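You operate a simulated robot arm through the tools that you are given. There is no shell and no other tool.

Carry out the task below with a simulated two-armed robot. There is one attempt and no reset: what you move stays moved.

TASK
Change the little basin's water, rinse the rod in it, drain it again.
Fine: fresh water to the blue band; the rod back in its pot with no milk on it.

Only the result counts: the job must be done as asked and must still hold three seconds after the hand-in. Knocking over, shifting, dropping, spilling or breaking anything else fails it.

THE ROBOT
Two 7-joint arms with two-finger parallel grippers on one trunk that stands fixed in place. Base frame: the origin is at the foot of the trunk, x ahead of it, y to its left, z up; the work surface is at about z = 0.8. Readings come in m, degrees, newtons and seconds.
The left shoulder is at [0.064, 0.182, 1.137], the right one opposite. With the tool pointing down near the work surface each hand reaches from about 0.26 to 0.74 m from the base axis, measured 20 degrees to its own side. Payload 3.91 kg a hand.
Tool frame (each hand has its own): the origin (TCP) lies between the finger pads and is the grasp point; the fingertips stand 0.03 m ahead of it; z points along the fingers, y is the line along which they close. The gripper opens to 0.11 m. The fingers are 0.02 m wide and 0.01 m thick; the gripper's body (0.048 by 0.112 m) begins 0.055 m behind the TCP.
Orientation is that of the tool frame in the base frame, as [roll, pitch, yaw] about the fixed x, y, z axes, in that order (R = Rz(yaw) Ry(pitch) Rx(roll)). With the fingers straight down and closing along the base's y, the tool's x points along the base's -x, its y along +y and its z along -z.

THE INTERFACE
- The arms move only by the tool send_rows. It takes "left_deltas", "right_deltas" or both (then of equal length, played together; a hand with none holds still); each is a list of rows, each an object of numbers (a shift or turn left out is 0, a gripper value left out holds the last): "tx", "ty", "tz": the shift along the tool's x, y, z in m; "rx", "ry", "rz": the turn, a rotation vector about the tool's x, y, z in degrees; "fingers": the opening, from 0 (shut) to 1 (fully open). In form: [{"tx": .., "ty": .., "tz": .., "rx": .., "ry": .., "rz": .., "fingers": ..}, ...]. A call has 1 to 20 rows; each row is the pose to reach, as a shift and turn from the pose commanded when the call began, along the tool's axes at that moment. A row lasts 0.2 s, in which the tool goes at most 0.05 m and 8.6 degrees; a call with a longer step from one row to the next is refused whole, and so is a gripper value outside its range. Where a pose cannot be reached the arm comes as near as it can. A force on the tool above 40 N (or 10 N above the force at the start of the call, whichever is more), or a blocked arm, ends the call early, and 0.2 s more pass. Each finger travels about 0.072 m/s and halts on what it meets, pressing with about 23 N; the grip force reading is that of the motor and also rises with nothing between the fingers. The clock runs only during rows and for 0.2 s after the last one: add rows that repeat a pose to give the fingers time. It gives the time, the measured TCP pose, the force on the tool (base axes), the opening and the grip force at its end, in the units of the frame above (readings bear some noise), with the torque about the TCP (base axes, N m) and any sound that the robot's microphone picked up.
- Cameras (640 x 400 px; columns grow to the right, rows downward): "scene" is now at [0.2014, -0.0232, 1.3325]; the picture's right is [-0.25, -0.97, 0.00], its down [-0.50, 0.13, -0.86] and it looks along [0.83, -0.22, -0.52] (base axes); focal length 255 px, centre (320, 200). "left" rides on the left gripper at [0.073, -0.017, -0.103] in its tool frame; the picture's right is [0.23, 0.97, 0.00], its down [-0.76, 0.18, -0.62] and it looks along [-0.61, 0.14, 0.78] (tool axes); focal length 222 px, centre (320, 200). "right" rides on the right gripper at [0.072, 0.017, -0.103] in its tool frame; the picture's right is [-0.23, 0.97, 0.00], its down [-0.76, -0.18, -0.62] and it looks along [-0.61, -0.14, 0.78] (tool axes); focal length 222 px, centre (320, 200). There is no depth. A picture from a camera that has moved, and an enlarged one, comes with that camera's place and axes in the base frame and with its lens.
- camera(camera): a new picture of that camera. It takes no simulated time.
- move_column(by): slides the trunk up (or, below 0, down) by that many m; the arms and the scene camera ride with it, the base frame stays. It gives what a move gives, with no picture.
- pan_tilt(pan, tilt): turns the head with the scene camera to pan (to the left, within 80 degrees either way) and tilt (down, from -29 to 69), counted from straight ahead of the robot. It gives what a move gives.
- zoom(camera, box): a new picture of the part [left, top, right, bottom] of that camera's present view, enlarged. It takes no simulated time.
- hand_in(): hands the job in; it is judged then, once.

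Nothing tells you positions but the pictures and the camera data. Unless the task says otherwise, let go and move clear before handing in.

The tools are called as name(argument=value, ...) on one line, values as JSON. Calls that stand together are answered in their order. send_rows: Moves the arms, as the interface text tells. Its arguments: {"type":"object","properties":{"left_deltas":{"type":"array"},"right_deltas":{"type":"array"}},"required":[]} The other tools are called the same way: move_column (by) slides the trunk up or down; pan_tilt (pan, tilt) turns the head that bears the scene camera; camera (camera) takes a picture; zoom (camera, box) takes an enlarged picture of a part of a camera's view; hand_in () hands the job in.

At the start:

```text
time: 0.0
left_eef_pos: [0.4761, 0.1136, 1.2088]
left_tcp_rot: [-179.8, -0.1, -179.9]
left_ft_force: [-0.5, 0.3, -0.4]
left_moment: [0.0, -0.01, 0.01]
left_finger_gap: 0.1102
left_gripper_force: 0.0
right_eef_pos: [0.4579, -0.3104, 1.179]
right_tcp_rot: [180.0, 0.0, 179.9]
right_ft_force: [0.4, -0.4, -0.2]
right_moment: [0.05, 0.01, 0.01]
right_finger_gap: 0.11
right_gripper_force: 0.0
trunk travel left (down, up): [-0.4, 0.114]
head pan, tilt: [-14.6, 31.1]
```

scene: 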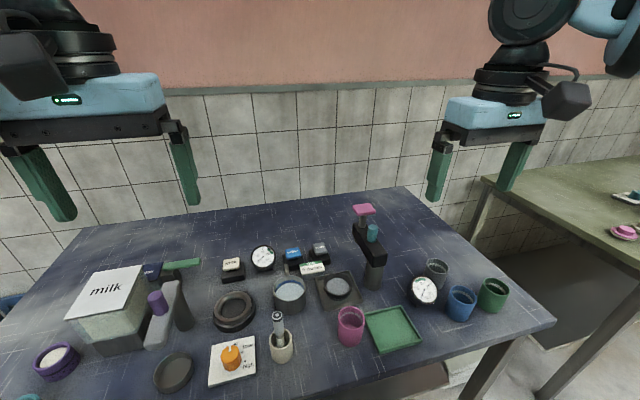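
right: 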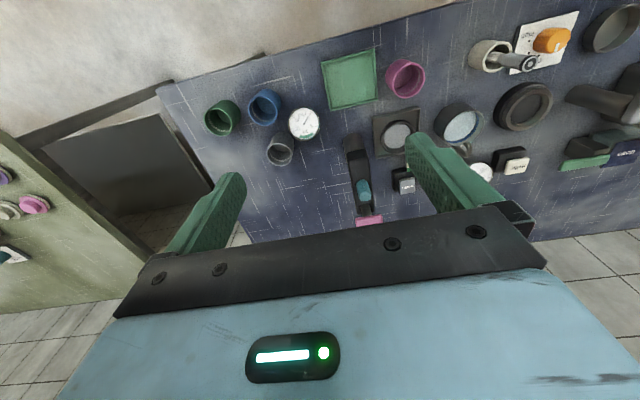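
left: 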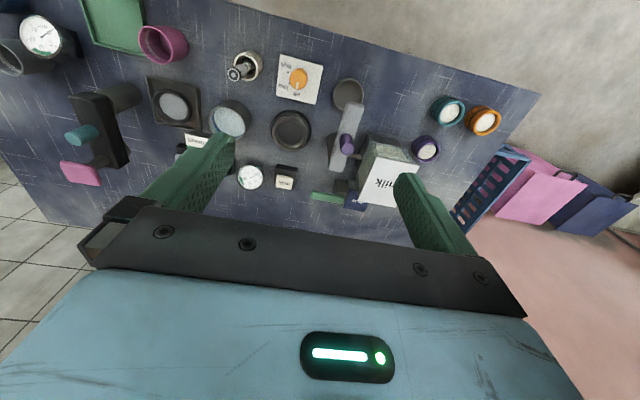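

I see a bench with a milk tank with a tap on the left, an orange knob, a rod in a pot, a small basin, buttons, gauges and a water tap on the right. I will look closer before moving anything.

zoom(camera="scene", box=[200, 220, 360, 320])

zoom(camera="scene", box=[320, 190, 480, 290])

zoom(camera="scene", box=[190, 300, 350, 400])

zoom(camera="scene", box=[20, 240, 220, 400])

zoom(camera="scene", box=[320, 250, 520, 370])

```text
4.00 times, centred on (280, 270) of scene
camera zoom: at [0.2014, -0.0232, 1.3325], right [-0.25, -0.97, 0.0], down [-0.5, 0.13, -0.86], along [0.83, -0.22, -0.52], focal length 1020 px, centre (480, -80)
```

zoom: 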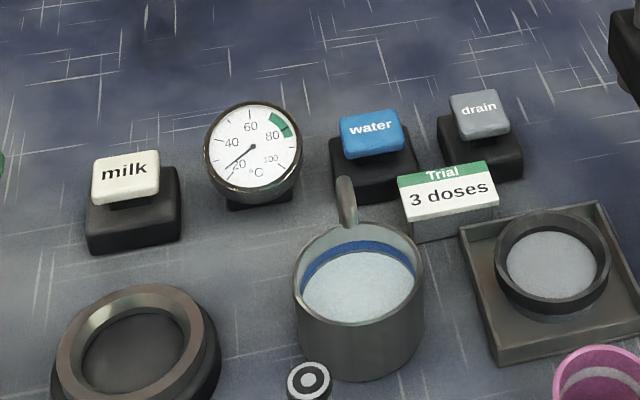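

```text
4.00 times, centred on (400, 240) of scene
camera zoom: at [0.2014, -0.0232, 1.3325], right [-0.25, -0.97, 0.0], down [-0.5, 0.13, -0.86], along [0.83, -0.22, -0.52], focal length 1020 px, centre (0, 40)
```

zoom: 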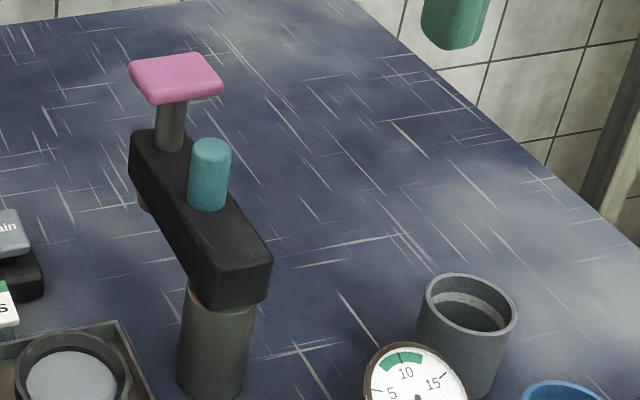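

```text
4.00 times, centred on (270, 350) of scene
camera zoom: at [0.2014, -0.0232, 1.3325], right [-0.25, -0.97, 0.0], down [-0.5, 0.13, -0.86], along [0.83, -0.22, -0.52], focal length 1020 px, centre (520, -400)
```

zoom: 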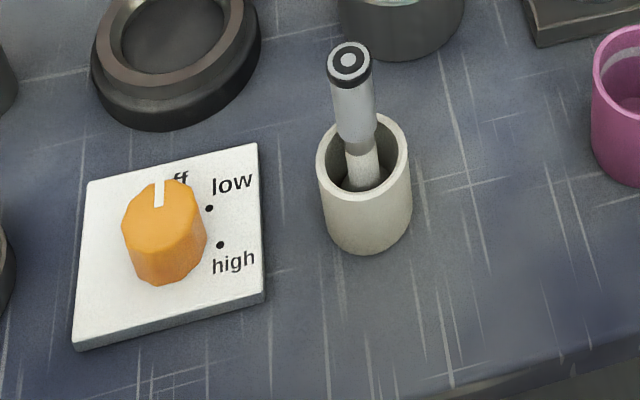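

```text
2.50 times, centred on (120, 320) of scene
camera zoom: at [0.2014, -0.0232, 1.3325], right [-0.25, -0.97, 0.0], down [-0.5, 0.13, -0.86], along [0.83, -0.22, -0.52], focal length 637 px, centre (820, -100)
```

zoom: 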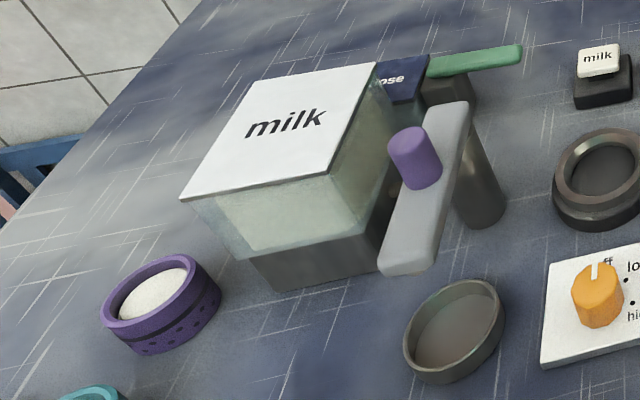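

```text
3.20 times, centred on (420, 310) of scene
camera zoom: at [0.2014, -0.0232, 1.3325], right [-0.25, -0.97, 0.0], down [-0.5, 0.13, -0.86], along [0.83, -0.22, -0.52], focal length 816 px, centre (0, -152)
```

zoom: 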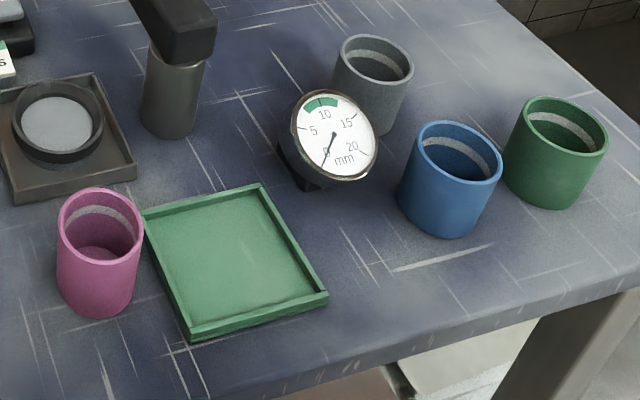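

I see the basin with a blue band and a small spout, with blue "water" and grey "drain" buttons behind it, and a rod in a light pot in front. I'll enlarge the wrist-camera views to triangulate positions.

zoom(camera="right", box=[340, 20, 580, 220])

zoom(camera="left", box=[130, 30, 330, 210])

zoom(camera="scene", box=[260, 235, 340, 325])

zoom(camera="scene", box=[250, 300, 310, 370])

```text
2.00 times, centred on (460, 120) of right
camera zoom: at [0.3853, -0.2946, 1.2812], right [0.23, 0.97, 0.0], down [0.76, -0.18, 0.62], along [0.61, -0.14, -0.78], focal length 444 px, centre (40, 360)
```

zoom: 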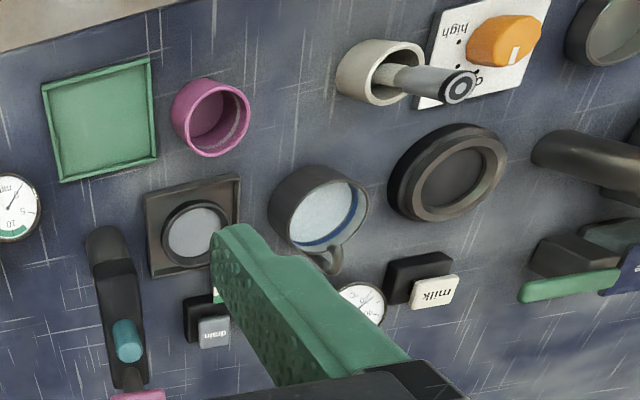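

```text
2.22 times, centred on (230, 120) of left
camera zoom: at [0.404, 0.0971, 1.3146], right [-0.23, 0.97, 0.0], down [0.76, 0.18, 0.62], along [0.61, 0.14, -0.78], focal length 494 px, centre (520, 378)
```

zoom: 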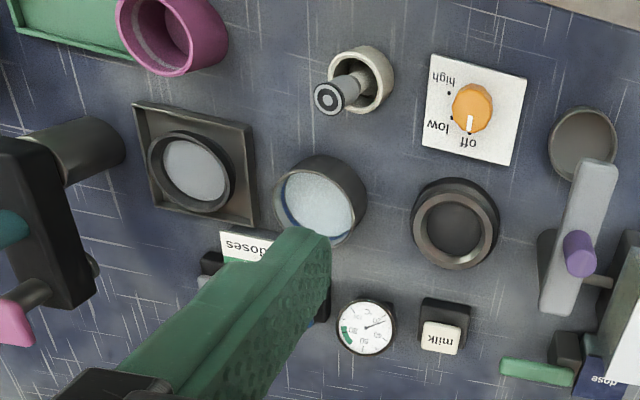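

```text
4.44 times, centred on (300, 280) of scene
camera zoom: at [0.2014, -0.0232, 1.3325], right [-0.25, -0.97, 0.0], down [-0.5, 0.13, -0.86], along [0.83, -0.22, -0.52], focal length 1133 px, centre (409, -156)
```

zoom: 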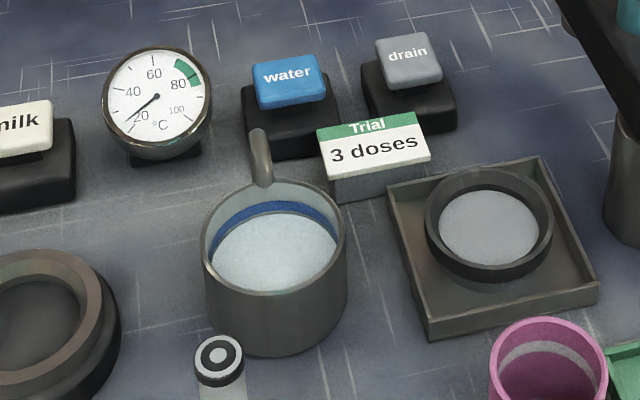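

```text
5.71 times, centred on (280, 335) of scene
camera zoom: at [0.2014, -0.0232, 1.3325], right [-0.25, -0.97, 0.0], down [-0.5, 0.13, -0.86], along [0.83, -0.22, -0.52], focal length 1457 px, centre (549, -571)
```

zoom: 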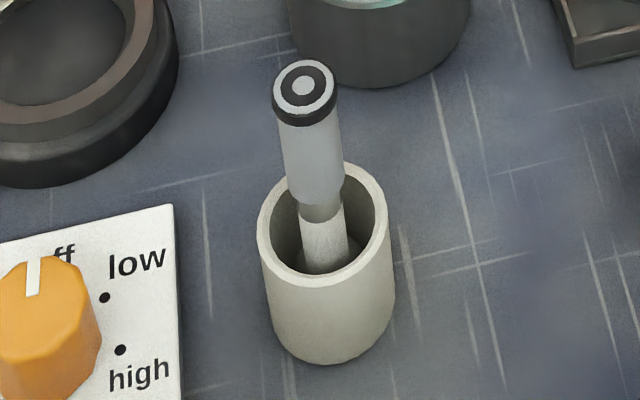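

I place the drain button at about (0.733, -0.161, 0.841), the water button near (0.73, -0.085, 0.84), the basin at (0.605, -0.056) with rim z≈0.85 and the rod at (0.497, -0.02) with its top at z≈0.92. I'll move the right hand, closed and tilted forward, above the drain button and check the view.

send_rows(right_deltas=[{"tx": -0.029, "ty": 0.0166, "tz": 0.02, "ry": -2.8, "fingers": 0}, {"tx": -0.058, "ty": 0.0332, "tz": 0.04, "ry": -5.6}, {"tx": -0.087, "ty": 0.0498, "tz": 0.06, "ry": -8.4}, {"tx": -0.116, "ty": 0.0664, "tz": 0.08, "ry": -11.2}, {"tx": -0.145, "ty": 0.083, "tz": 0.1, "ry": -14}, {"tx": -0.174, "ty": 0.0996, "tz": 0.12, "ry": -16.8}, {"tx": -0.203, "ty": 0.1162, "tz": 0.14, "ry": -19.6}, {"tx": -0.232, "ty": 0.1328, "tz": 0.16, "ry": -22.4}, {"tx": -0.255, "ty": 0.149, "tz": 0.18, "ry": -25}, {"tx": -0.255, "ty": 0.149, "tz": 0.18, "ry": -25}])

camera(camera="scene")

camera(camera="right")

```text
time: 2.2
left_eef_pos: [0.4758, 0.1154, 1.21]
left_tcp_rot: [-179.9, -0.1, -179.9]
left_ft_force: [0.2, -0.6, 0.2]
left_moment: [0.0, 0.0, 0.03]
left_finger_gap: 0.1098
left_gripper_force: 0.0
right_eef_pos: [0.6729, -0.2104, 1.0029]
right_tcp_rot: [-180.0, 25.1, 179.8]
right_ft_force: [0.9, -0.4, 0.2]
right_moment: [-0.03, -0.01, 0.0]
right_finger_gap: 0.0
right_gripper_force: 23.4
right hand out of reach, approached as far as the arm can: row 7, 8, 9, 10
trunk travel left (down, up): [-0.4, 0.114]
head pan, tilt: [-14.6, 31.1]
```

```text
taken
camera scene: at [0.2012, -0.0227, 1.3326], right [-0.25, -0.97, 0.0], down [-0.5, 0.13, -0.86], along [0.83, -0.22, -0.52], focal length 255 px, centre (320, 200)
```

scene: 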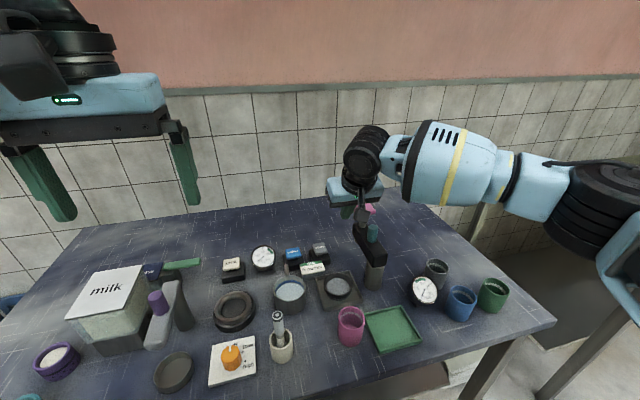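

```text
taken
camera right: at [0.5632, -0.1936, 1.0656], right [0.21, 0.97, 0.1], down [0.42, -0.18, 0.89], along [0.88, -0.14, -0.45], focal length 222 px, centre (320, 200)
```

right: 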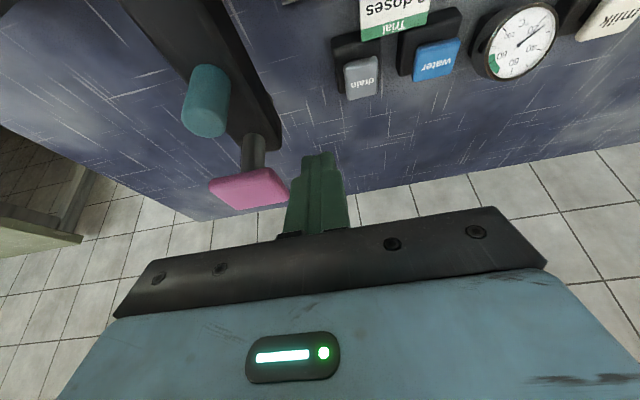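

The right hand stopped short at (0.673, -0.210, 1.003), which the arm reports as out of reach. I'll look at the arm's posture to understand the limit before moving on.

pan_tilt(pan=-45, tilt=15)

camera(camera="scene")

camera(camera="left")

```text
time: 3.1
left_eef_pos: [0.4757, 0.1139, 1.2106]
left_tcp_rot: [-179.9, -0.2, -179.9]
left_ft_force: [-0.1, 0.3, -0.7]
left_moment: [0.03, 0.0, 0.01]
left_finger_gap: 0.1101
left_gripper_force: 0.0
right_eef_pos: [0.6709, -0.2087, 1.003]
right_tcp_rot: [-180.0, 25.0, -180.0]
right_ft_force: [-0.2, -0.7, 0.8]
right_moment: [0.0, 0.01, -0.01]
right_finger_gap: 0.0
right_gripper_force: 23.2
trunk travel left (down, up): [-0.4, 0.114]
head pan, tilt: [-45.0, 15.0]
```

```text
taken
camera scene: at [0.1804, -0.0666, 1.3584], right [-0.71, -0.71, 0.0], down [-0.18, 0.18, -0.97], along [0.68, -0.68, -0.26], focal length 255 px, centre (320, 200)
```

scene: 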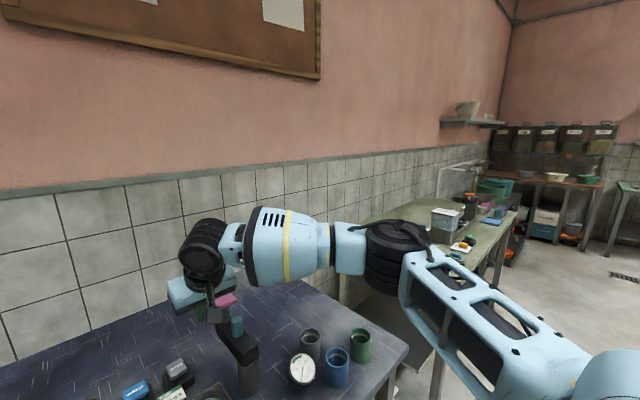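

```text
taken
camera left: at [0.404, 0.0971, 1.3146], right [-0.23, 0.97, 0.0], down [0.76, 0.18, 0.62], along [0.61, 0.14, -0.78], focal length 222 px, centre (320, 200)
```

left: 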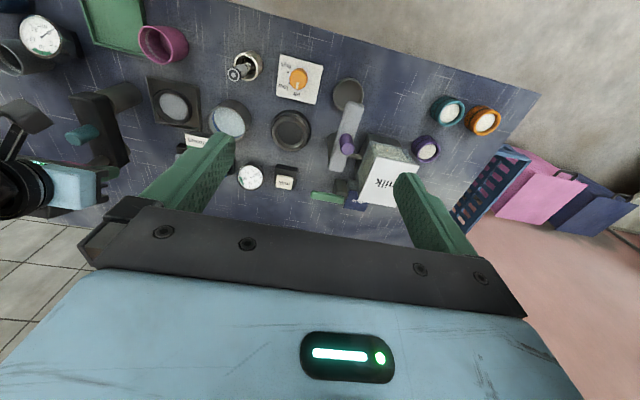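

The elbow isn't straight, so this is likely a joint limit rather than true range. I'll back off a little to a nearer pose and see where it settles.

send_rows(right_deltas=[{"tx": 0.028, "ty": 0.005, "tz": -0.013}, {"tx": 0.057, "ty": 0.011, "tz": -0.0266}, {"tx": 0.057, "ty": 0.011, "tz": -0.0266}])

```text
time: 4.0
left_eef_pos: [0.4759, 0.1146, 1.2091]
left_tcp_rot: [-179.9, -0.1, -179.9]
left_ft_force: [1.5, -0.1, 0.5]
left_moment: [-0.02, -0.04, -0.01]
left_finger_gap: 0.1099
left_gripper_force: 0.1
right_eef_pos: [0.6095, -0.2011, 1.0046]
right_tcp_rot: [-180.0, 25.0, -180.0]
right_ft_force: [-0.3, -0.6, -0.6]
right_moment: [0.01, 0.0, 0.0]
right_finger_gap: 0.0001
right_gripper_force: 22.8
trunk travel left (down, up): [-0.4, 0.114]
head pan, tilt: [-45.0, 15.0]
```

The command was clipped to what's reachable, so deltas now count from the actual pose. I'll try moving left (+y) first at this nearer x, then forward.

send_rows(right_deltas=[{"ty": 0.035}, {"ty": 0.07}, {"tx": -0.027, "ty": 0.07, "tz": 0.0127}, {"tx": -0.054, "ty": 0.07, "tz": 0.0254}, {"tx": -0.081, "ty": 0.07, "tz": 0.038}, {"tx": -0.081, "ty": 0.07, "tz": 0.038}])

```text
time: 5.3
left_eef_pos: [0.4747, 0.1148, 1.2107]
left_tcp_rot: [-179.9, -0.1, -179.9]
left_ft_force: [0.5, -0.6, 0.8]
left_moment: [-0.02, -0.01, -0.02]
left_finger_gap: 0.1098
left_gripper_force: 0.1
right_eef_pos: [0.647, -0.1829, 1.0021]
right_tcp_rot: [179.9, 25.1, -179.9]
right_ft_force: [-0.9, 0.4, 0.7]
right_moment: [-0.02, 0.02, -0.01]
right_finger_gap: 0.0002
right_gripper_force: 23.0
right hand out of reach, approached as far as the arm can: row 2, 3, 4, 5, 6
trunk travel left (down, up): [-0.4, 0.114]
head pan, tilt: [-45.0, 15.0]
```

The boundary behaves like a joint limit rather than plain range. I'll test whether removing the tilt lets the hand go further to the left.

send_rows(right_deltas=[{"ry": 8.4}, {"ry": 16.8}, {"ry": 25}, {"ry": 25, "ty": 0.03}, {"ry": 25, "ty": 0.06}, {"ry": 25, "ty": 0.09}, {"ry": 25, "ty": 0.09}])

camera(camera="scene")

```text
time: 7.0
left_eef_pos: [0.474, 0.1128, 1.2096]
left_tcp_rot: [-179.9, -0.1, -179.9]
left_ft_force: [0.4, 0.6, -0.6]
left_moment: [0.01, -0.01, -0.01]
left_finger_gap: 0.1099
left_gripper_force: 0.0
right_eef_pos: [0.5814, -0.1999, 0.9822]
right_tcp_rot: [180.0, 0.1, 180.0]
right_ft_force: [-0.4, -0.2, 0.1]
right_moment: [0.02, 0.0, 0.0]
right_finger_gap: 0.0001
right_gripper_force: 22.9
right hand out of reach, approached as far as the arm can: row 1, 2, 3, 4, 5, 6, 7
trunk travel left (down, up): [-0.4, 0.114]
head pan, tilt: [-45.0, 15.0]
```

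```text
taken
camera scene: at [0.18, -0.0667, 1.3584], right [-0.71, -0.71, 0.0], down [-0.18, 0.18, -0.97], along [0.68, -0.68, -0.26], focal length 255 px, centre (320, 200)
```

scene: 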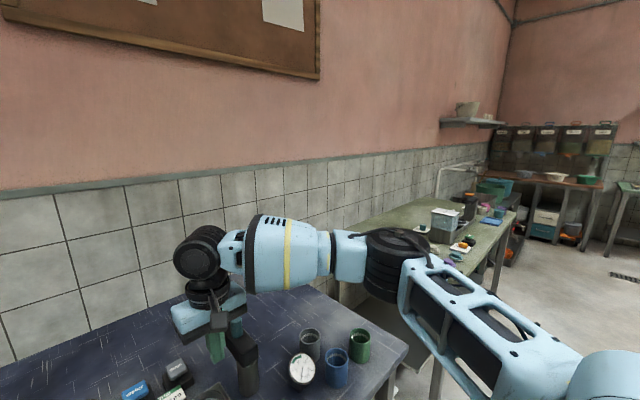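

Without tilt the range shrinks, so height relative to the shoulder seems to matter. I'll lower the hand a bit in clear space and test how far left it can go there.

send_rows(right_deltas=[{"tx": 0.02, "ty": 0.01, "tz": 0.02}, {"tx": 0.02, "ty": 0.01, "tz": 0.055}, {"tx": 0.02, "ty": 0.03, "tz": 0.055}, {"tx": 0.02, "ty": 0.05, "tz": 0.055}, {"tx": 0.02, "ty": 0.07, "tz": 0.055}, {"tx": 0.02, "ty": 0.07, "tz": 0.055}])

```text
time: 8.3
left_eef_pos: [0.4763, 0.1138, 1.2103]
left_tcp_rot: [-180.0, 0.0, -180.0]
left_ft_force: [-0.1, -1.0, -0.4]
left_moment: [0.0, 0.01, 0.0]
left_finger_gap: 0.11
left_gripper_force: 0.1
right_eef_pos: [0.547, -0.1682, 0.9263]
right_tcp_rot: [-179.9, 0.1, -180.0]
right_ft_force: [-0.5, -0.5, 0.0]
right_moment: [-0.02, -0.03, 0.04]
right_finger_gap: 0.0
right_gripper_force: 23.1
right hand out of reach, approached as far as the arm can: row 3, 4, 5, 6
trunk travel left (down, up): [-0.4, 0.114]
head pan, tilt: [-45.0, 15.0]
```

The boundary looks like a circle about a stuck elbow. I'll look at the shoulder and upper arm to see how the arm is folded.

pan_tilt(pan=-70, tilt=35)

camera(camera="scene")

```text
time: 9.2
left_eef_pos: [0.4763, 0.1135, 1.2106]
left_tcp_rot: [-179.9, -0.1, -179.9]
left_ft_force: [0.7, 0.3, 0.6]
left_moment: [0.0, -0.01, 0.01]
left_finger_gap: 0.1101
left_gripper_force: 0.0
right_eef_pos: [0.5472, -0.1684, 0.9259]
right_tcp_rot: [180.0, -0.1, 179.9]
right_ft_force: [0.2, -0.3, 0.2]
right_moment: [-0.01, 0.03, -0.02]
right_finger_gap: 0.0
right_gripper_force: 23.2
trunk travel left (down, up): [-0.4, 0.114]
head pan, tilt: [-70.0, 35.0]
```

```text
taken
camera scene: at [0.1444, -0.0832, 1.3265], right [-0.94, -0.34, 0.0], down [-0.2, 0.54, -0.82], along [0.28, -0.77, -0.57], focal length 255 px, centre (320, 200)
```

scene: 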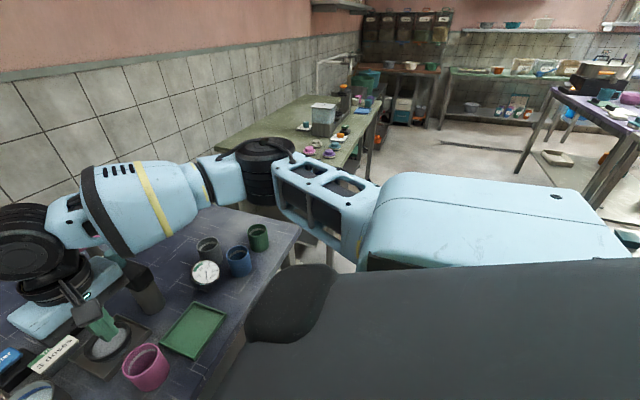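

The picture shows a shoulder box, a truss upper arm pointing outward and the forearm folded inward. I'll look at the left arm for comparison, since it holds a more central position.

pan_tilt(pan=60, tilt=20)

camera(camera="scene")

camera(camera="left")

camera(camera="right")

```text
time: 11.3
left_eef_pos: [0.4758, 0.1146, 1.2088]
left_tcp_rot: [-179.9, 0.0, -179.9]
left_ft_force: [0.0, 0.3, 0.0]
left_moment: [0.01, 0.0, 0.01]
left_finger_gap: 0.1101
left_gripper_force: 0.1
right_eef_pos: [0.5472, -0.1692, 0.9251]
right_tcp_rot: [-180.0, 0.0, -179.9]
right_ft_force: [-1.0, 0.5, 0.8]
right_moment: [-0.02, -0.02, 0.01]
right_finger_gap: 0.0
right_gripper_force: 23.3
trunk travel left (down, up): [-0.4, 0.114]
head pan, tilt: [60.0, 20.0]
```

```text
taken
camera scene: at [0.1608, 0.0801, 1.3502], right [0.87, -0.5, 0.0], down [-0.17, -0.3, -0.94], along [0.47, 0.81, -0.34], focal length 255 px, centre (320, 200)
```

scene: 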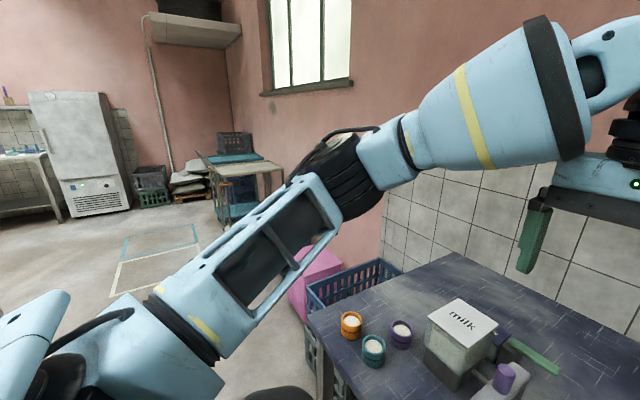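

```text
taken
camera left: at [0.4041, 0.0971, 1.3146], right [-0.23, 0.97, 0.0], down [0.76, 0.18, 0.62], along [0.61, 0.14, -0.78], focal length 222 px, centre (320, 200)
```

left: 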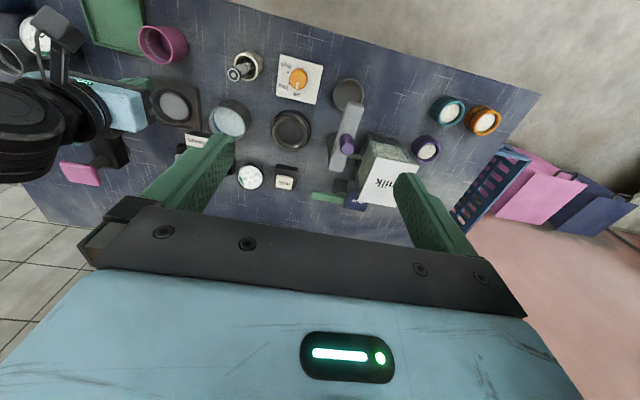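

```text
taken
camera right: at [0.4751, -0.1527, 1.0292], right [0.23, 0.97, 0.0], down [0.76, -0.18, 0.62], along [0.61, -0.14, -0.78], focal length 222 px, centre (320, 200)
```

right: 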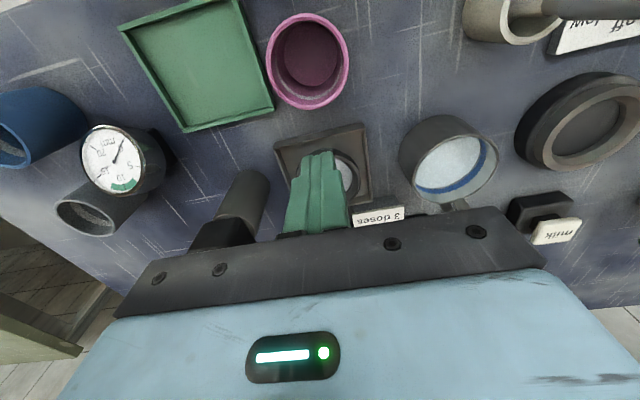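

The left arm shows the same build, upper arm out and forearm folded in. I'll test whether turning the hand's yaw frees the right arm.

send_rows(right_deltas=[{"tz": -0.04, "rz": 8}, {"tz": -0.07, "rz": 16}, {"tz": -0.07, "rz": 24}, {"tz": -0.07, "rz": 32}, {"tz": -0.07, "rz": 40}, {"tz": -0.07, "rz": 40, "ty": 0.03}, {"tz": -0.07, "rz": 40, "ty": 0.06}, {"tz": -0.07, "rz": 40, "ty": 0.09}, {"tz": -0.07, "rz": 40, "ty": 0.09}])

```text
time: 13.3
left_eef_pos: [0.4761, 0.1133, 1.2105]
left_tcp_rot: [-180.0, 0.0, -179.9]
left_ft_force: [0.1, 0.3, -0.4]
left_moment: [-0.01, 0.03, -0.01]
left_finger_gap: 0.11
left_gripper_force: 0.1
right_eef_pos: [0.5231, -0.15, 0.9822]
right_tcp_rot: [-179.9, 0.0, 139.9]
right_ft_force: [-0.4, 0.4, 0.0]
right_moment: [0.01, -0.03, 0.0]
right_finger_gap: 0.0
right_gripper_force: 22.8
right hand out of reach, approached as far as the arm can: row 6, 7, 8, 9
trunk travel left (down, up): [-0.4, 0.114]
head pan, tilt: [60.0, 20.0]
```

Yaw made no difference, so wrist position is what's limited. I'll retract the right hand to its own side and see whether the elbow has moved.

send_rows(right_deltas=[{"tz": -0.02, "rz": -8}, {"tz": -0.02, "rz": -16, "tx": 0.03, "ty": -0.03}, {"tz": -0.02, "rz": -24, "tx": 0.05, "ty": -0.06}, {"tz": -0.02, "rz": -32, "tx": 0.05, "ty": -0.1}, {"tz": -0.02, "rz": -40, "tx": 0.05, "ty": -0.14}, {"tz": -0.02, "rz": -40, "tx": 0.05, "ty": -0.18}])

pan_tilt(pan=-70, tilt=35)

camera(camera="scene")

```text
time: 14.8
left_eef_pos: [0.4752, 0.1126, 1.2097]
left_tcp_rot: [-179.9, 0.0, -179.8]
left_ft_force: [-0.8, -0.5, -0.3]
left_moment: [-0.01, -0.03, 0.03]
left_finger_gap: 0.1098
left_gripper_force: 0.0
right_eef_pos: [0.369, -0.2561, 1.0035]
right_tcp_rot: [179.9, 0.1, -180.0]
right_ft_force: [-0.4, -0.1, -0.3]
right_moment: [0.03, 0.0, -0.01]
right_finger_gap: 0.0
right_gripper_force: 23.1
trunk travel left (down, up): [-0.4, 0.114]
head pan, tilt: [60.0, 20.0]
```

```text
time: 16.9
left_eef_pos: [0.4771, 0.1142, 1.2087]
left_tcp_rot: [-179.9, -0.1, -179.9]
left_ft_force: [-0.5, 0.6, -0.3]
left_moment: [-0.01, 0.03, 0.06]
left_finger_gap: 0.1099
left_gripper_force: 0.0
right_eef_pos: [0.37, -0.2543, 1.0029]
right_tcp_rot: [-180.0, 0.0, -179.9]
right_ft_force: [-0.5, 0.1, -0.2]
right_moment: [-0.04, -0.01, -0.02]
right_finger_gap: 0.0
right_gripper_force: 22.9
trunk travel left (down, up): [-0.4, 0.114]
head pan, tilt: [-70.0, 35.0]
```

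```text
taken
camera scene: at [0.1445, -0.0833, 1.3264], right [-0.94, -0.34, 0.0], down [-0.2, 0.54, -0.82], along [0.28, -0.77, -0.57], focal length 255 px, centre (320, 200)
```

scene: 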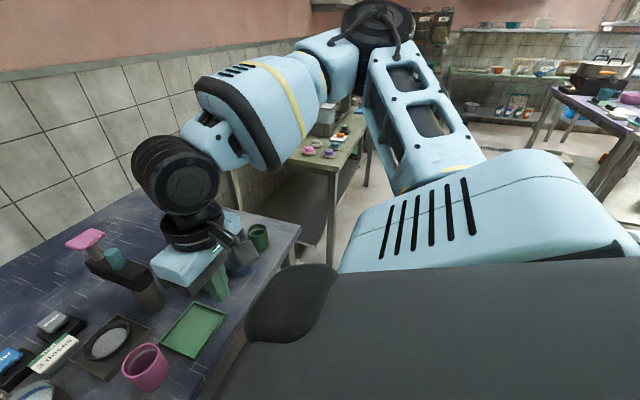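

The elbow does move with the hand, so the limit lies elsewhere. I'll try the left arm: moving it above the rod at a safe height tells me what it can reach near the centre.

send_rows(left_deltas=[{"ty": -0.027, "tz": 0.03}, {"ty": -0.054, "tz": 0.06}, {"ty": -0.081, "tz": 0.09}, {"ty": -0.108, "tz": 0.12}, {"ty": -0.134, "tx": -0.01, "tz": 0.14}, {"ty": -0.134, "tx": -0.021, "tz": 0.14}])

pan_tilt(pan=30, tilt=31)

camera(camera="scene")

```text
time: 18.3
left_eef_pos: [0.497, -0.0217, 1.07]
left_tcp_rot: [-179.9, -0.2, 180.0]
left_ft_force: [0.7, -0.1, -0.4]
left_moment: [0.01, 0.03, -0.01]
left_finger_gap: 0.1097
left_gripper_force: 0.1
right_eef_pos: [0.3694, -0.2535, 1.0039]
right_tcp_rot: [179.9, 0.0, -180.0]
right_ft_force: [1.0, -0.2, -0.5]
right_moment: [-0.01, 0.02, 0.0]
right_finger_gap: 0.0002
right_gripper_force: 23.4
trunk travel left (down, up): [-0.4, 0.114]
head pan, tilt: [-70.0, 35.0]
```

```text
time: 20.0
left_eef_pos: [0.4985, -0.0203, 1.0705]
left_tcp_rot: [-179.9, -0.1, -179.9]
left_ft_force: [-0.1, 0.3, 1.3]
left_moment: [0.02, 0.0, 0.0]
left_finger_gap: 0.1101
left_gripper_force: 0.1
right_eef_pos: [0.3696, -0.256, 1.003]
right_tcp_rot: [180.0, 0.0, -180.0]
right_ft_force: [0.1, -0.3, -0.2]
right_moment: [0.02, -0.02, 0.01]
right_finger_gap: 0.0
right_gripper_force: 22.9
trunk travel left (down, up): [-0.4, 0.114]
head pan, tilt: [30.0, 31.0]
```

```text
taken
camera scene: at [0.1922, 0.0444, 1.3326], right [0.5, -0.87, 0.0], down [-0.45, -0.26, -0.86], along [0.74, 0.43, -0.52], focal length 255 px, centre (320, 200)
```

scene: 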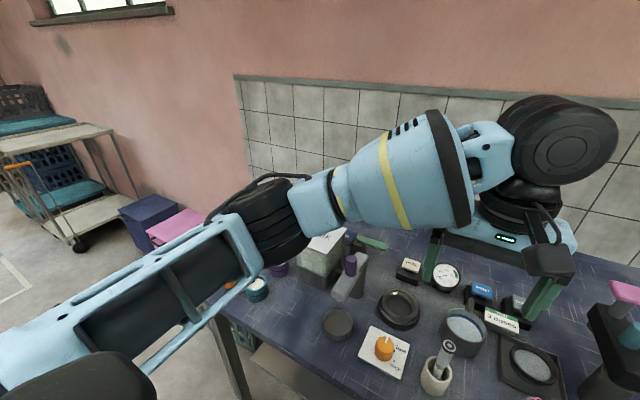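

The left arm reaches the rod position easily, so its range toward the centre is good. I'll close the left fingers and bring it, tilted away from its shoulder, above the drain button.

send_rows(left_deltas=[{"tx": -0.0314, "ty": -0.019, "tz": 0.0129, "rx": 2.29, "ry": -4.46, "fingers": 0}, {"tx": -0.0628, "ty": -0.038, "tz": 0.0258, "rx": 4.58, "ry": -8.92}, {"tx": -0.0942, "ty": -0.057, "tz": 0.0387, "rx": 6.87, "ry": -13.38}, {"tx": -0.1256, "ty": -0.076, "tz": 0.0516, "rx": 9.16, "ry": -17.84}, {"tx": -0.157, "ty": -0.095, "tz": 0.0645, "rx": 11.45, "ry": -22.3}, {"tx": -0.1884, "ty": -0.114, "tz": 0.0774, "rx": 13.74, "ry": -26.76}, {"tx": -0.22, "ty": -0.133, "tz": 0.09, "rx": 16.0, "ry": -31.2}, {"tx": -0.22, "ty": -0.133, "tz": 0.09, "rx": 16.0, "ry": -31.2}])

pan_tilt(pan=-14.6, tilt=31.1)

camera(camera="scene")

camera(camera="left")

camera(camera="right")

```text
time: 22.0
left_eef_pos: [0.6948, -0.1265, 0.9697]
left_tcp_rot: [-163.1, 30.0, -171.3]
left_ft_force: [-0.3, 0.9, -0.2]
left_moment: [0.02, -0.01, 0.02]
left_finger_gap: 0.0
left_gripper_force: 23.0
left hand out of reach, approached as far as the arm can: row 7, 8
right_eef_pos: [0.3703, -0.2537, 1.0037]
right_tcp_rot: [180.0, 0.1, 179.9]
right_ft_force: [0.0, -0.2, -0.1]
right_moment: [-0.03, 0.02, -0.01]
right_finger_gap: 0.0001
right_gripper_force: 23.6
trunk travel left (down, up): [-0.4, 0.114]
head pan, tilt: [30.0, 31.0]
stopped in row 8 (left hand): the arm was blocked; the commanded pose is now the measured one
```

```text
time: 23.1
left_eef_pos: [0.6948, -0.128, 0.9705]
left_tcp_rot: [-163.0, 30.0, -171.4]
left_ft_force: [-0.7, 0.1, -0.1]
left_moment: [-0.01, 0.0, 0.0]
left_finger_gap: 0.0
left_gripper_force: 23.3
right_eef_pos: [0.3705, -0.2546, 1.0046]
right_tcp_rot: [179.9, 0.0, -180.0]
right_ft_force: [0.1, 0.5, 1.0]
right_moment: [0.04, -0.01, -0.01]
right_finger_gap: 0.0001
right_gripper_force: 22.5
trunk travel left (down, up): [-0.4, 0.114]
head pan, tilt: [-14.6, 31.1]
```

```text
taken
camera scene: at [0.2013, -0.0231, 1.3325], right [-0.25, -0.97, 0.0], down [-0.5, 0.13, -0.86], along [0.83, -0.21, -0.52], focal length 255 px, centre (320, 200)
```

scene: 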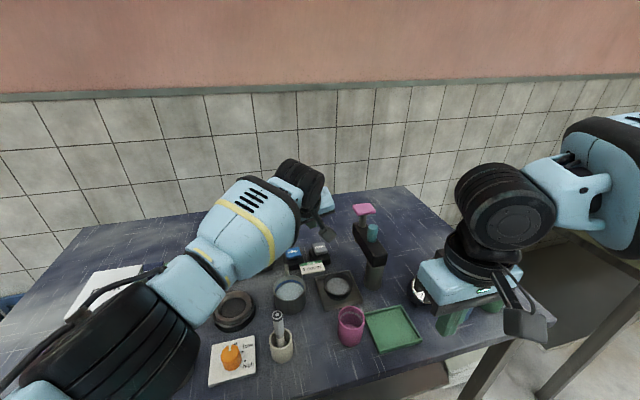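

```text
taken
camera left: at [0.5793, -0.1312, 1.0248], right [-0.19, 0.91, -0.36], down [0.33, 0.41, 0.85], along [0.92, 0.05, -0.38], focal length 222 px, centre (320, 200)
```

left: 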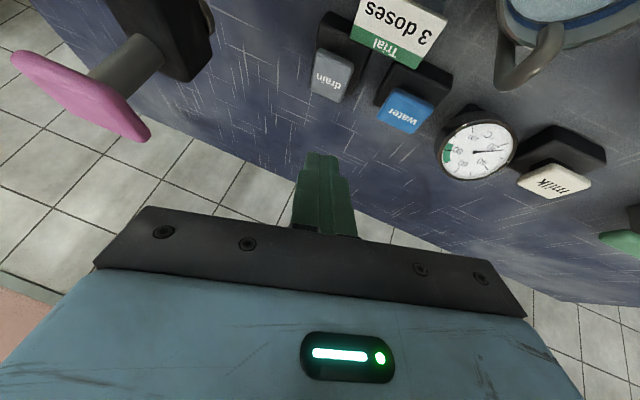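

```text
taken
camera right: at [0.2978, -0.239, 1.1069], right [0.23, 0.97, 0.0], down [0.76, -0.18, 0.62], along [0.61, -0.14, -0.78], focal length 222 px, centre (320, 200)
```

right: 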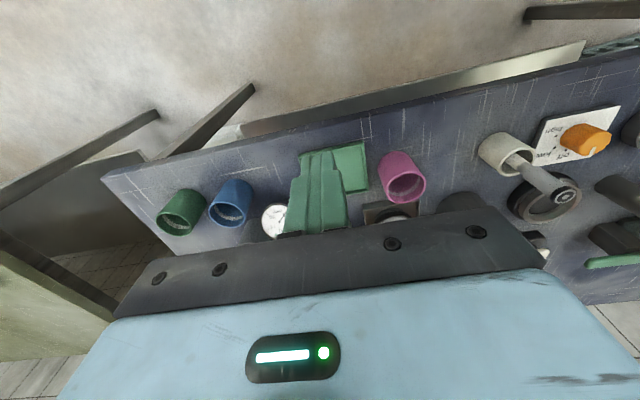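

The left arm is nearly straight at (0.695, -0.127, 0.97), just short of the drain button; pushing lower would bring its forearm near the rod. Before that I'll probe the right arm again with a different path, sweeping it inward at close range.

send_rows(right_deltas=[{"ty": 0.04}, {"ty": 0.08}, {"ty": 0.12}, {"ty": 0.16}, {"ty": 0.2}])

camera(camera="scene")

```text
time: 24.3
left_eef_pos: [0.6935, -0.1274, 0.9707]
left_tcp_rot: [-163.0, 30.1, -171.4]
left_ft_force: [0.2, 0.5, 0.2]
left_moment: [0.01, 0.0, 0.03]
left_finger_gap: 0.0
left_gripper_force: 22.6
right_eef_pos: [0.3763, -0.1047, 1.0047]
right_tcp_rot: [179.9, 0.1, 179.9]
right_ft_force: [-0.8, -0.1, 0.6]
right_moment: [0.02, 0.01, 0.01]
right_finger_gap: 0.0001
right_gripper_force: 22.9
right hand out of reach, approached as far as the arm can: row 4, 5
trunk travel left (down, up): [-0.4, 0.114]
head pan, tilt: [-14.6, 31.1]
```

```text
taken
camera scene: at [0.2005, -0.0231, 1.3327], right [-0.25, -0.97, 0.0], down [-0.5, 0.13, -0.86], along [0.83, -0.22, -0.52], focal length 255 px, centre (320, 200)
```

scene: 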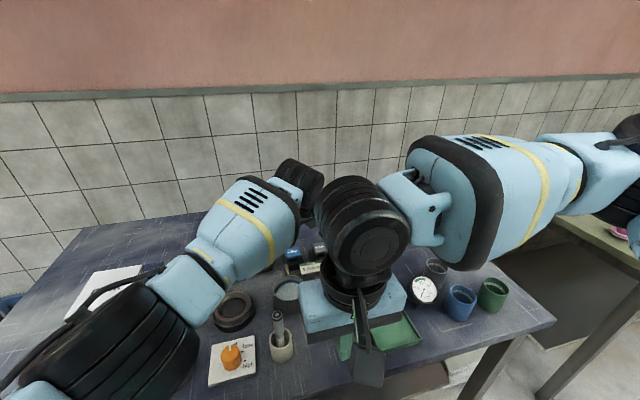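

The right shoulder pan is clearly blocked around 40° outward, while the left arm needs only to go lower and tilt more to reach the drain button. I'll look closely at the buttons through the left wrist camera first.

zoom(camera="left", box=[280, 0, 480, 130])

zoom(camera="scene", box=[270, 150, 370, 230])

```text
3.08 times, centred on (380, 65) of left
camera zoom: at [0.5787, -0.131, 1.0254], right [-0.19, 0.91, -0.36], down [0.33, 0.41, 0.85], along [0.92, 0.05, -0.38], focal length 684 px, centre (135, 615)
```

zoom: 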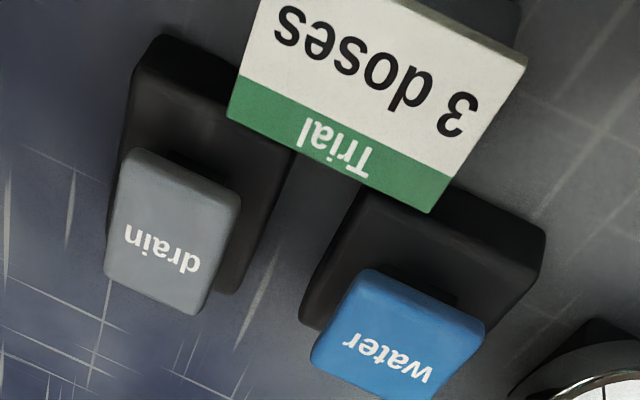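

```text
5.00 times, centred on (320, 190) of scene
camera zoom: at [0.2005, -0.0231, 1.3327], right [-0.25, -0.97, 0.0], down [-0.5, 0.13, -0.86], along [0.83, -0.22, -0.52], focal length 1275 px, centre (320, 250)
```

zoom: 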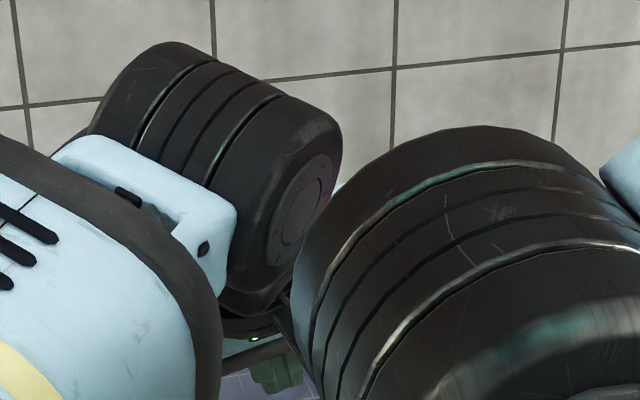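

I confirm drain at about (0.731, -0.159) and water at (0.730, -0.082), caps at z≈0.84. I'll park the right hand to its side turned to watch the basin, and lower the left hand, tilted about 45°, to just above the drain cap.

send_rows(left_deltas=[{"tx": 0.002, "ty": 0, "tz": 0.006, "rx": 2.9, "ry": -2.57}, {"tx": 0.006, "ty": 0, "tz": 0.02, "rx": 5.8, "ry": -5.13}, {"tx": 0.012, "ty": -0.001, "tz": 0.04, "rx": 8.68, "ry": -7.7}, {"tx": 0.018, "ty": -0.0013, "tz": 0.058, "rx": 8.68, "ry": -7.7}, {"tx": 0.0243, "ty": -0.0016, "tz": 0.076, "rx": 8.68, "ry": -7.7}, {"tx": 0.0243, "ty": -0.0016, "tz": 0.076, "rx": 8.68, "ry": -7.7}], right_deltas=[{"ty": -0.0375, "tz": -0.0083, "rz": -7.5}, {"ty": -0.075, "tz": -0.0167, "rz": -15}, {"ty": -0.1125, "tz": -0.025, "rz": -22.5}, {"ty": -0.15, "tz": -0.033, "rz": -30}, {"ty": -0.1875, "tz": -0.042, "rz": -37.5}, {"ty": -0.225, "tz": -0.05, "rz": -45}])

camera(camera="scene")

camera(camera="left")

camera(camera="right")

```text
time: 25.9
left_eef_pos: [0.7266, -0.1143, 0.8789]
left_tcp_rot: [-154.1, 36.9, -166.6]
left_ft_force: [1.0, -0.1, -0.8]
left_moment: [-0.02, 0.0, -0.03]
left_finger_gap: 0.0
left_gripper_force: 23.2
right_eef_pos: [0.3755, -0.3273, 1.0562]
right_tcp_rot: [179.8, -0.1, -135.0]
right_ft_force: [0.3, 0.3, 0.3]
right_moment: [-0.02, 0.02, 0.0]
right_finger_gap: 0.0
right_gripper_force: 23.4
trunk travel left (down, up): [-0.4, 0.114]
head pan, tilt: [-14.6, 31.1]
stopped in row 6 (left hand): the arm was blocked; the commanded pose is now the measured one
```

```text
taken
camera scene: at [0.2021, -0.0222, 1.3323], right [-0.25, -0.97, 0.0], down [-0.5, 0.13, -0.86], along [0.83, -0.22, -0.52], focal length 255 px, centre (320, 200)
```

scene: 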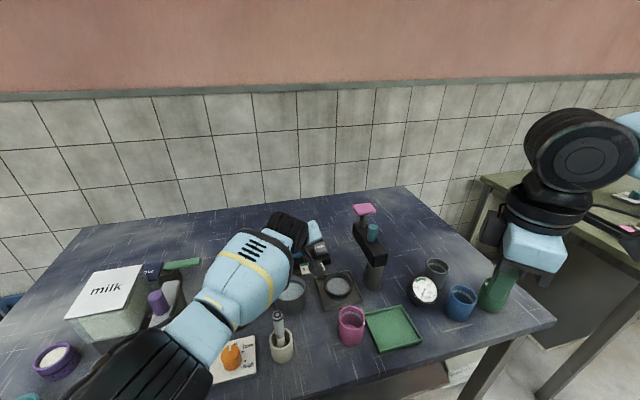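

```text
taken
camera left: at [0.605, -0.113, 0.9166], right [-0.13, 0.87, -0.48], down [0.21, 0.49, 0.84], along [0.97, 0.01, -0.25], focal length 222 px, centre (320, 200)
```

left: 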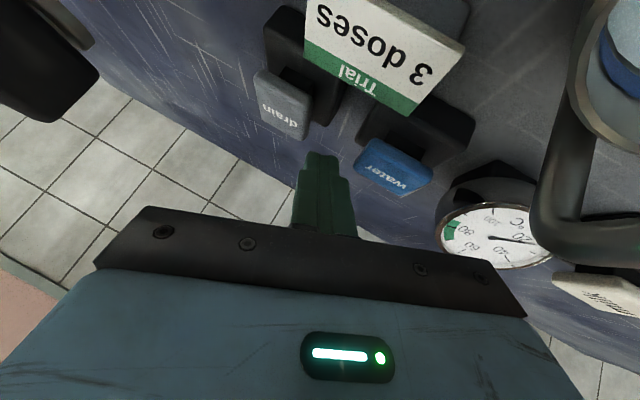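

```text
taken
camera right: at [0.3129, -0.3676, 1.1587], right [-0.53, 0.85, 0.0], down [0.67, 0.41, 0.62], along [0.53, 0.33, -0.78], focal length 222 px, centre (320, 200)
```

right: 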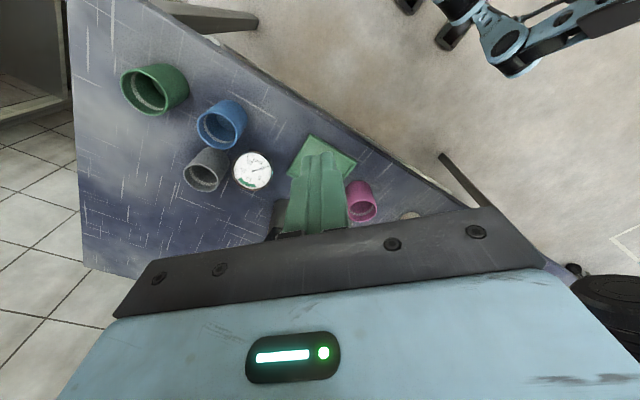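

The left hand settled at (0.727, -0.114, 0.879), left of where I sent it, and reports being blocked. I'll look at the left arm from several sides to find what's stopping it.

send_rows(right_deltas=[{"ry": -8}, {"ry": -16}, {"ry": -24}, {"ry": -30}])

camera(camera="right")

pan_tilt(pan=40, tilt=55)

camera(camera="scene")

```text
time: 26.9
left_eef_pos: [0.726, -0.1169, 0.8792]
left_tcp_rot: [-154.3, 36.9, -166.7]
left_ft_force: [0.1, 0.3, 0.4]
left_moment: [-0.01, 0.01, -0.03]
left_finger_gap: 0.0001
left_gripper_force: 23.0
right_eef_pos: [0.3743, -0.3291, 1.0572]
right_tcp_rot: [-180.0, 30.0, -134.9]
right_ft_force: [0.1, 0.0, 0.0]
right_moment: [0.01, 0.03, -0.03]
right_finger_gap: 0.0
right_gripper_force: 23.2
trunk travel left (down, up): [-0.4, 0.114]
head pan, tilt: [-14.6, 31.1]
```

```text
taken
camera right: at [0.2826, -0.3981, 1.109], right [-0.55, 0.83, 0.11], down [0.37, 0.12, 0.92], along [0.75, 0.55, -0.37], focal length 222 px, centre (320, 200)
```

right: 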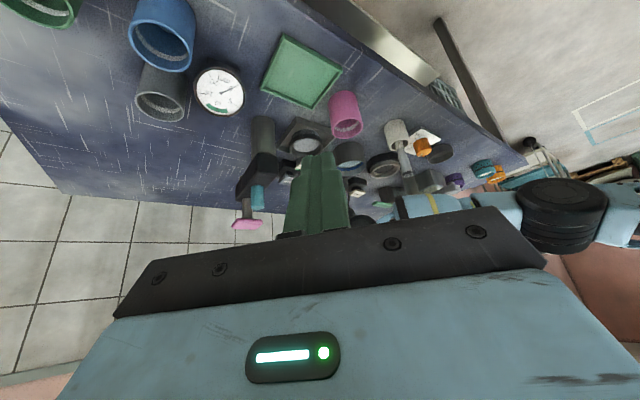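

```text
time: 28.2
left_eef_pos: [0.7273, -0.1155, 0.8781]
left_tcp_rot: [-154.2, 37.0, -166.7]
left_ft_force: [-0.1, 0.2, 0.3]
left_moment: [0.01, 0.01, 0.01]
left_finger_gap: 0.0
left_gripper_force: 23.1
right_eef_pos: [0.3759, -0.3287, 1.0556]
right_tcp_rot: [179.9, 30.1, -135.0]
right_ft_force: [0.8, -0.2, -0.6]
right_moment: [-0.04, 0.0, -0.02]
right_finger_gap: 0.0
right_gripper_force: 23.0
trunk travel left (down, up): [-0.4, 0.114]
head pan, tilt: [40.0, 55.0]
```

```text
taken
camera scene: at [0.1695, 0.0457, 1.2982], right [0.64, -0.77, 0.0], down [-0.63, -0.53, -0.57], along [0.44, 0.37, -0.82], focal length 255 px, centre (320, 200)
```

scene: 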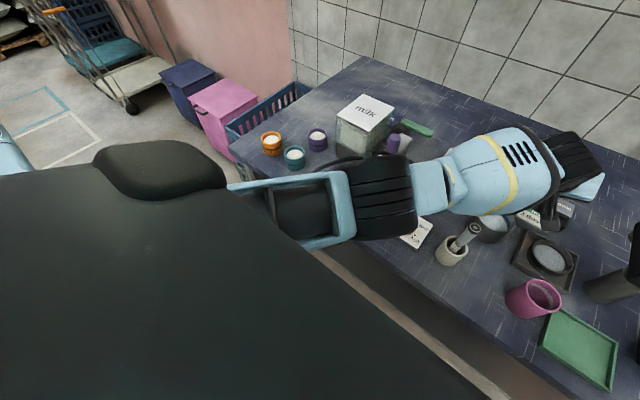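

From above I can see the left upper arm resting near the robot's own chest, which is what blocks it, so the wrist must stay where it is. I'll keep the wrist still and just swing the fingers toward the right so the tip comes over the drain cap.

send_rows(left_deltas=[{"tx": 0.005, "ty": -0.0094, "tz": 0.0, "rx": 2.9, "ry": 1.5}, {"tx": 0.01, "ty": -0.0188, "tz": 0.0, "rx": 5.75, "ry": 3.0}, {"tx": 0.0151, "ty": -0.0282, "tz": 0.001, "rx": 8.6, "ry": 4.5}, {"tx": 0.0151, "ty": -0.0282, "tz": 0.001, "rx": 8.6, "ry": 4.5}])

camera(camera="left")

camera(camera="scene")

```text
time: 29.4
left_eef_pos: [0.7231, -0.1157, 0.8632]
left_tcp_rot: [-148.6, 32.6, -168.0]
left_ft_force: [-0.4, -0.5, -0.1]
left_moment: [-0.01, -0.01, 0.01]
left_finger_gap: 0.0003
left_gripper_force: 22.9
right_eef_pos: [0.3753, -0.3273, 1.0565]
right_tcp_rot: [-179.9, 30.0, -134.9]
right_ft_force: [0.1, 0.0, 0.1]
right_moment: [-0.01, 0.02, -0.03]
right_finger_gap: 0.0
right_gripper_force: 22.4
trunk travel left (down, up): [-0.4, 0.114]
head pan, tilt: [40.0, 55.0]
heard: click
stopped in row 4 (left hand): the arm was blocked; the commanded pose is now the measured one
```

```text
taken
camera left: at [0.6049, -0.1004, 0.9066], right [-0.09, 0.83, -0.55], down [0.3, 0.55, 0.78], along [0.95, -0.09, -0.3], focal length 222 px, centre (320, 200)
```

left: 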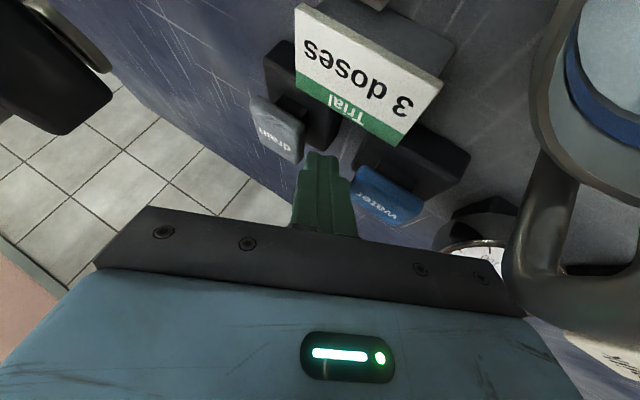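

```text
taken
camera scene: at [0.1695, 0.0459, 1.2982], right [0.64, -0.77, 0.0], down [-0.63, -0.53, -0.57], along [0.44, 0.37, -0.82], focal length 255 px, centre (320, 200)
```

scene: 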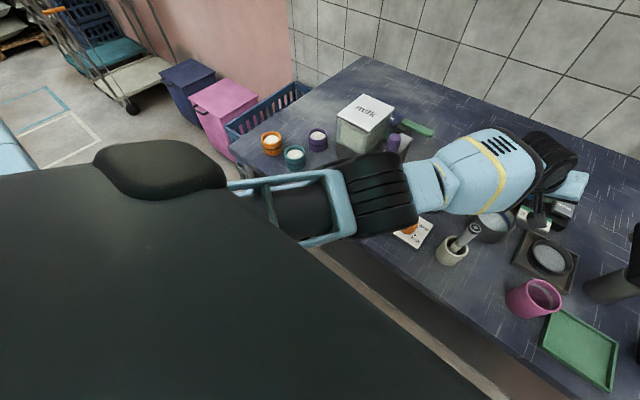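

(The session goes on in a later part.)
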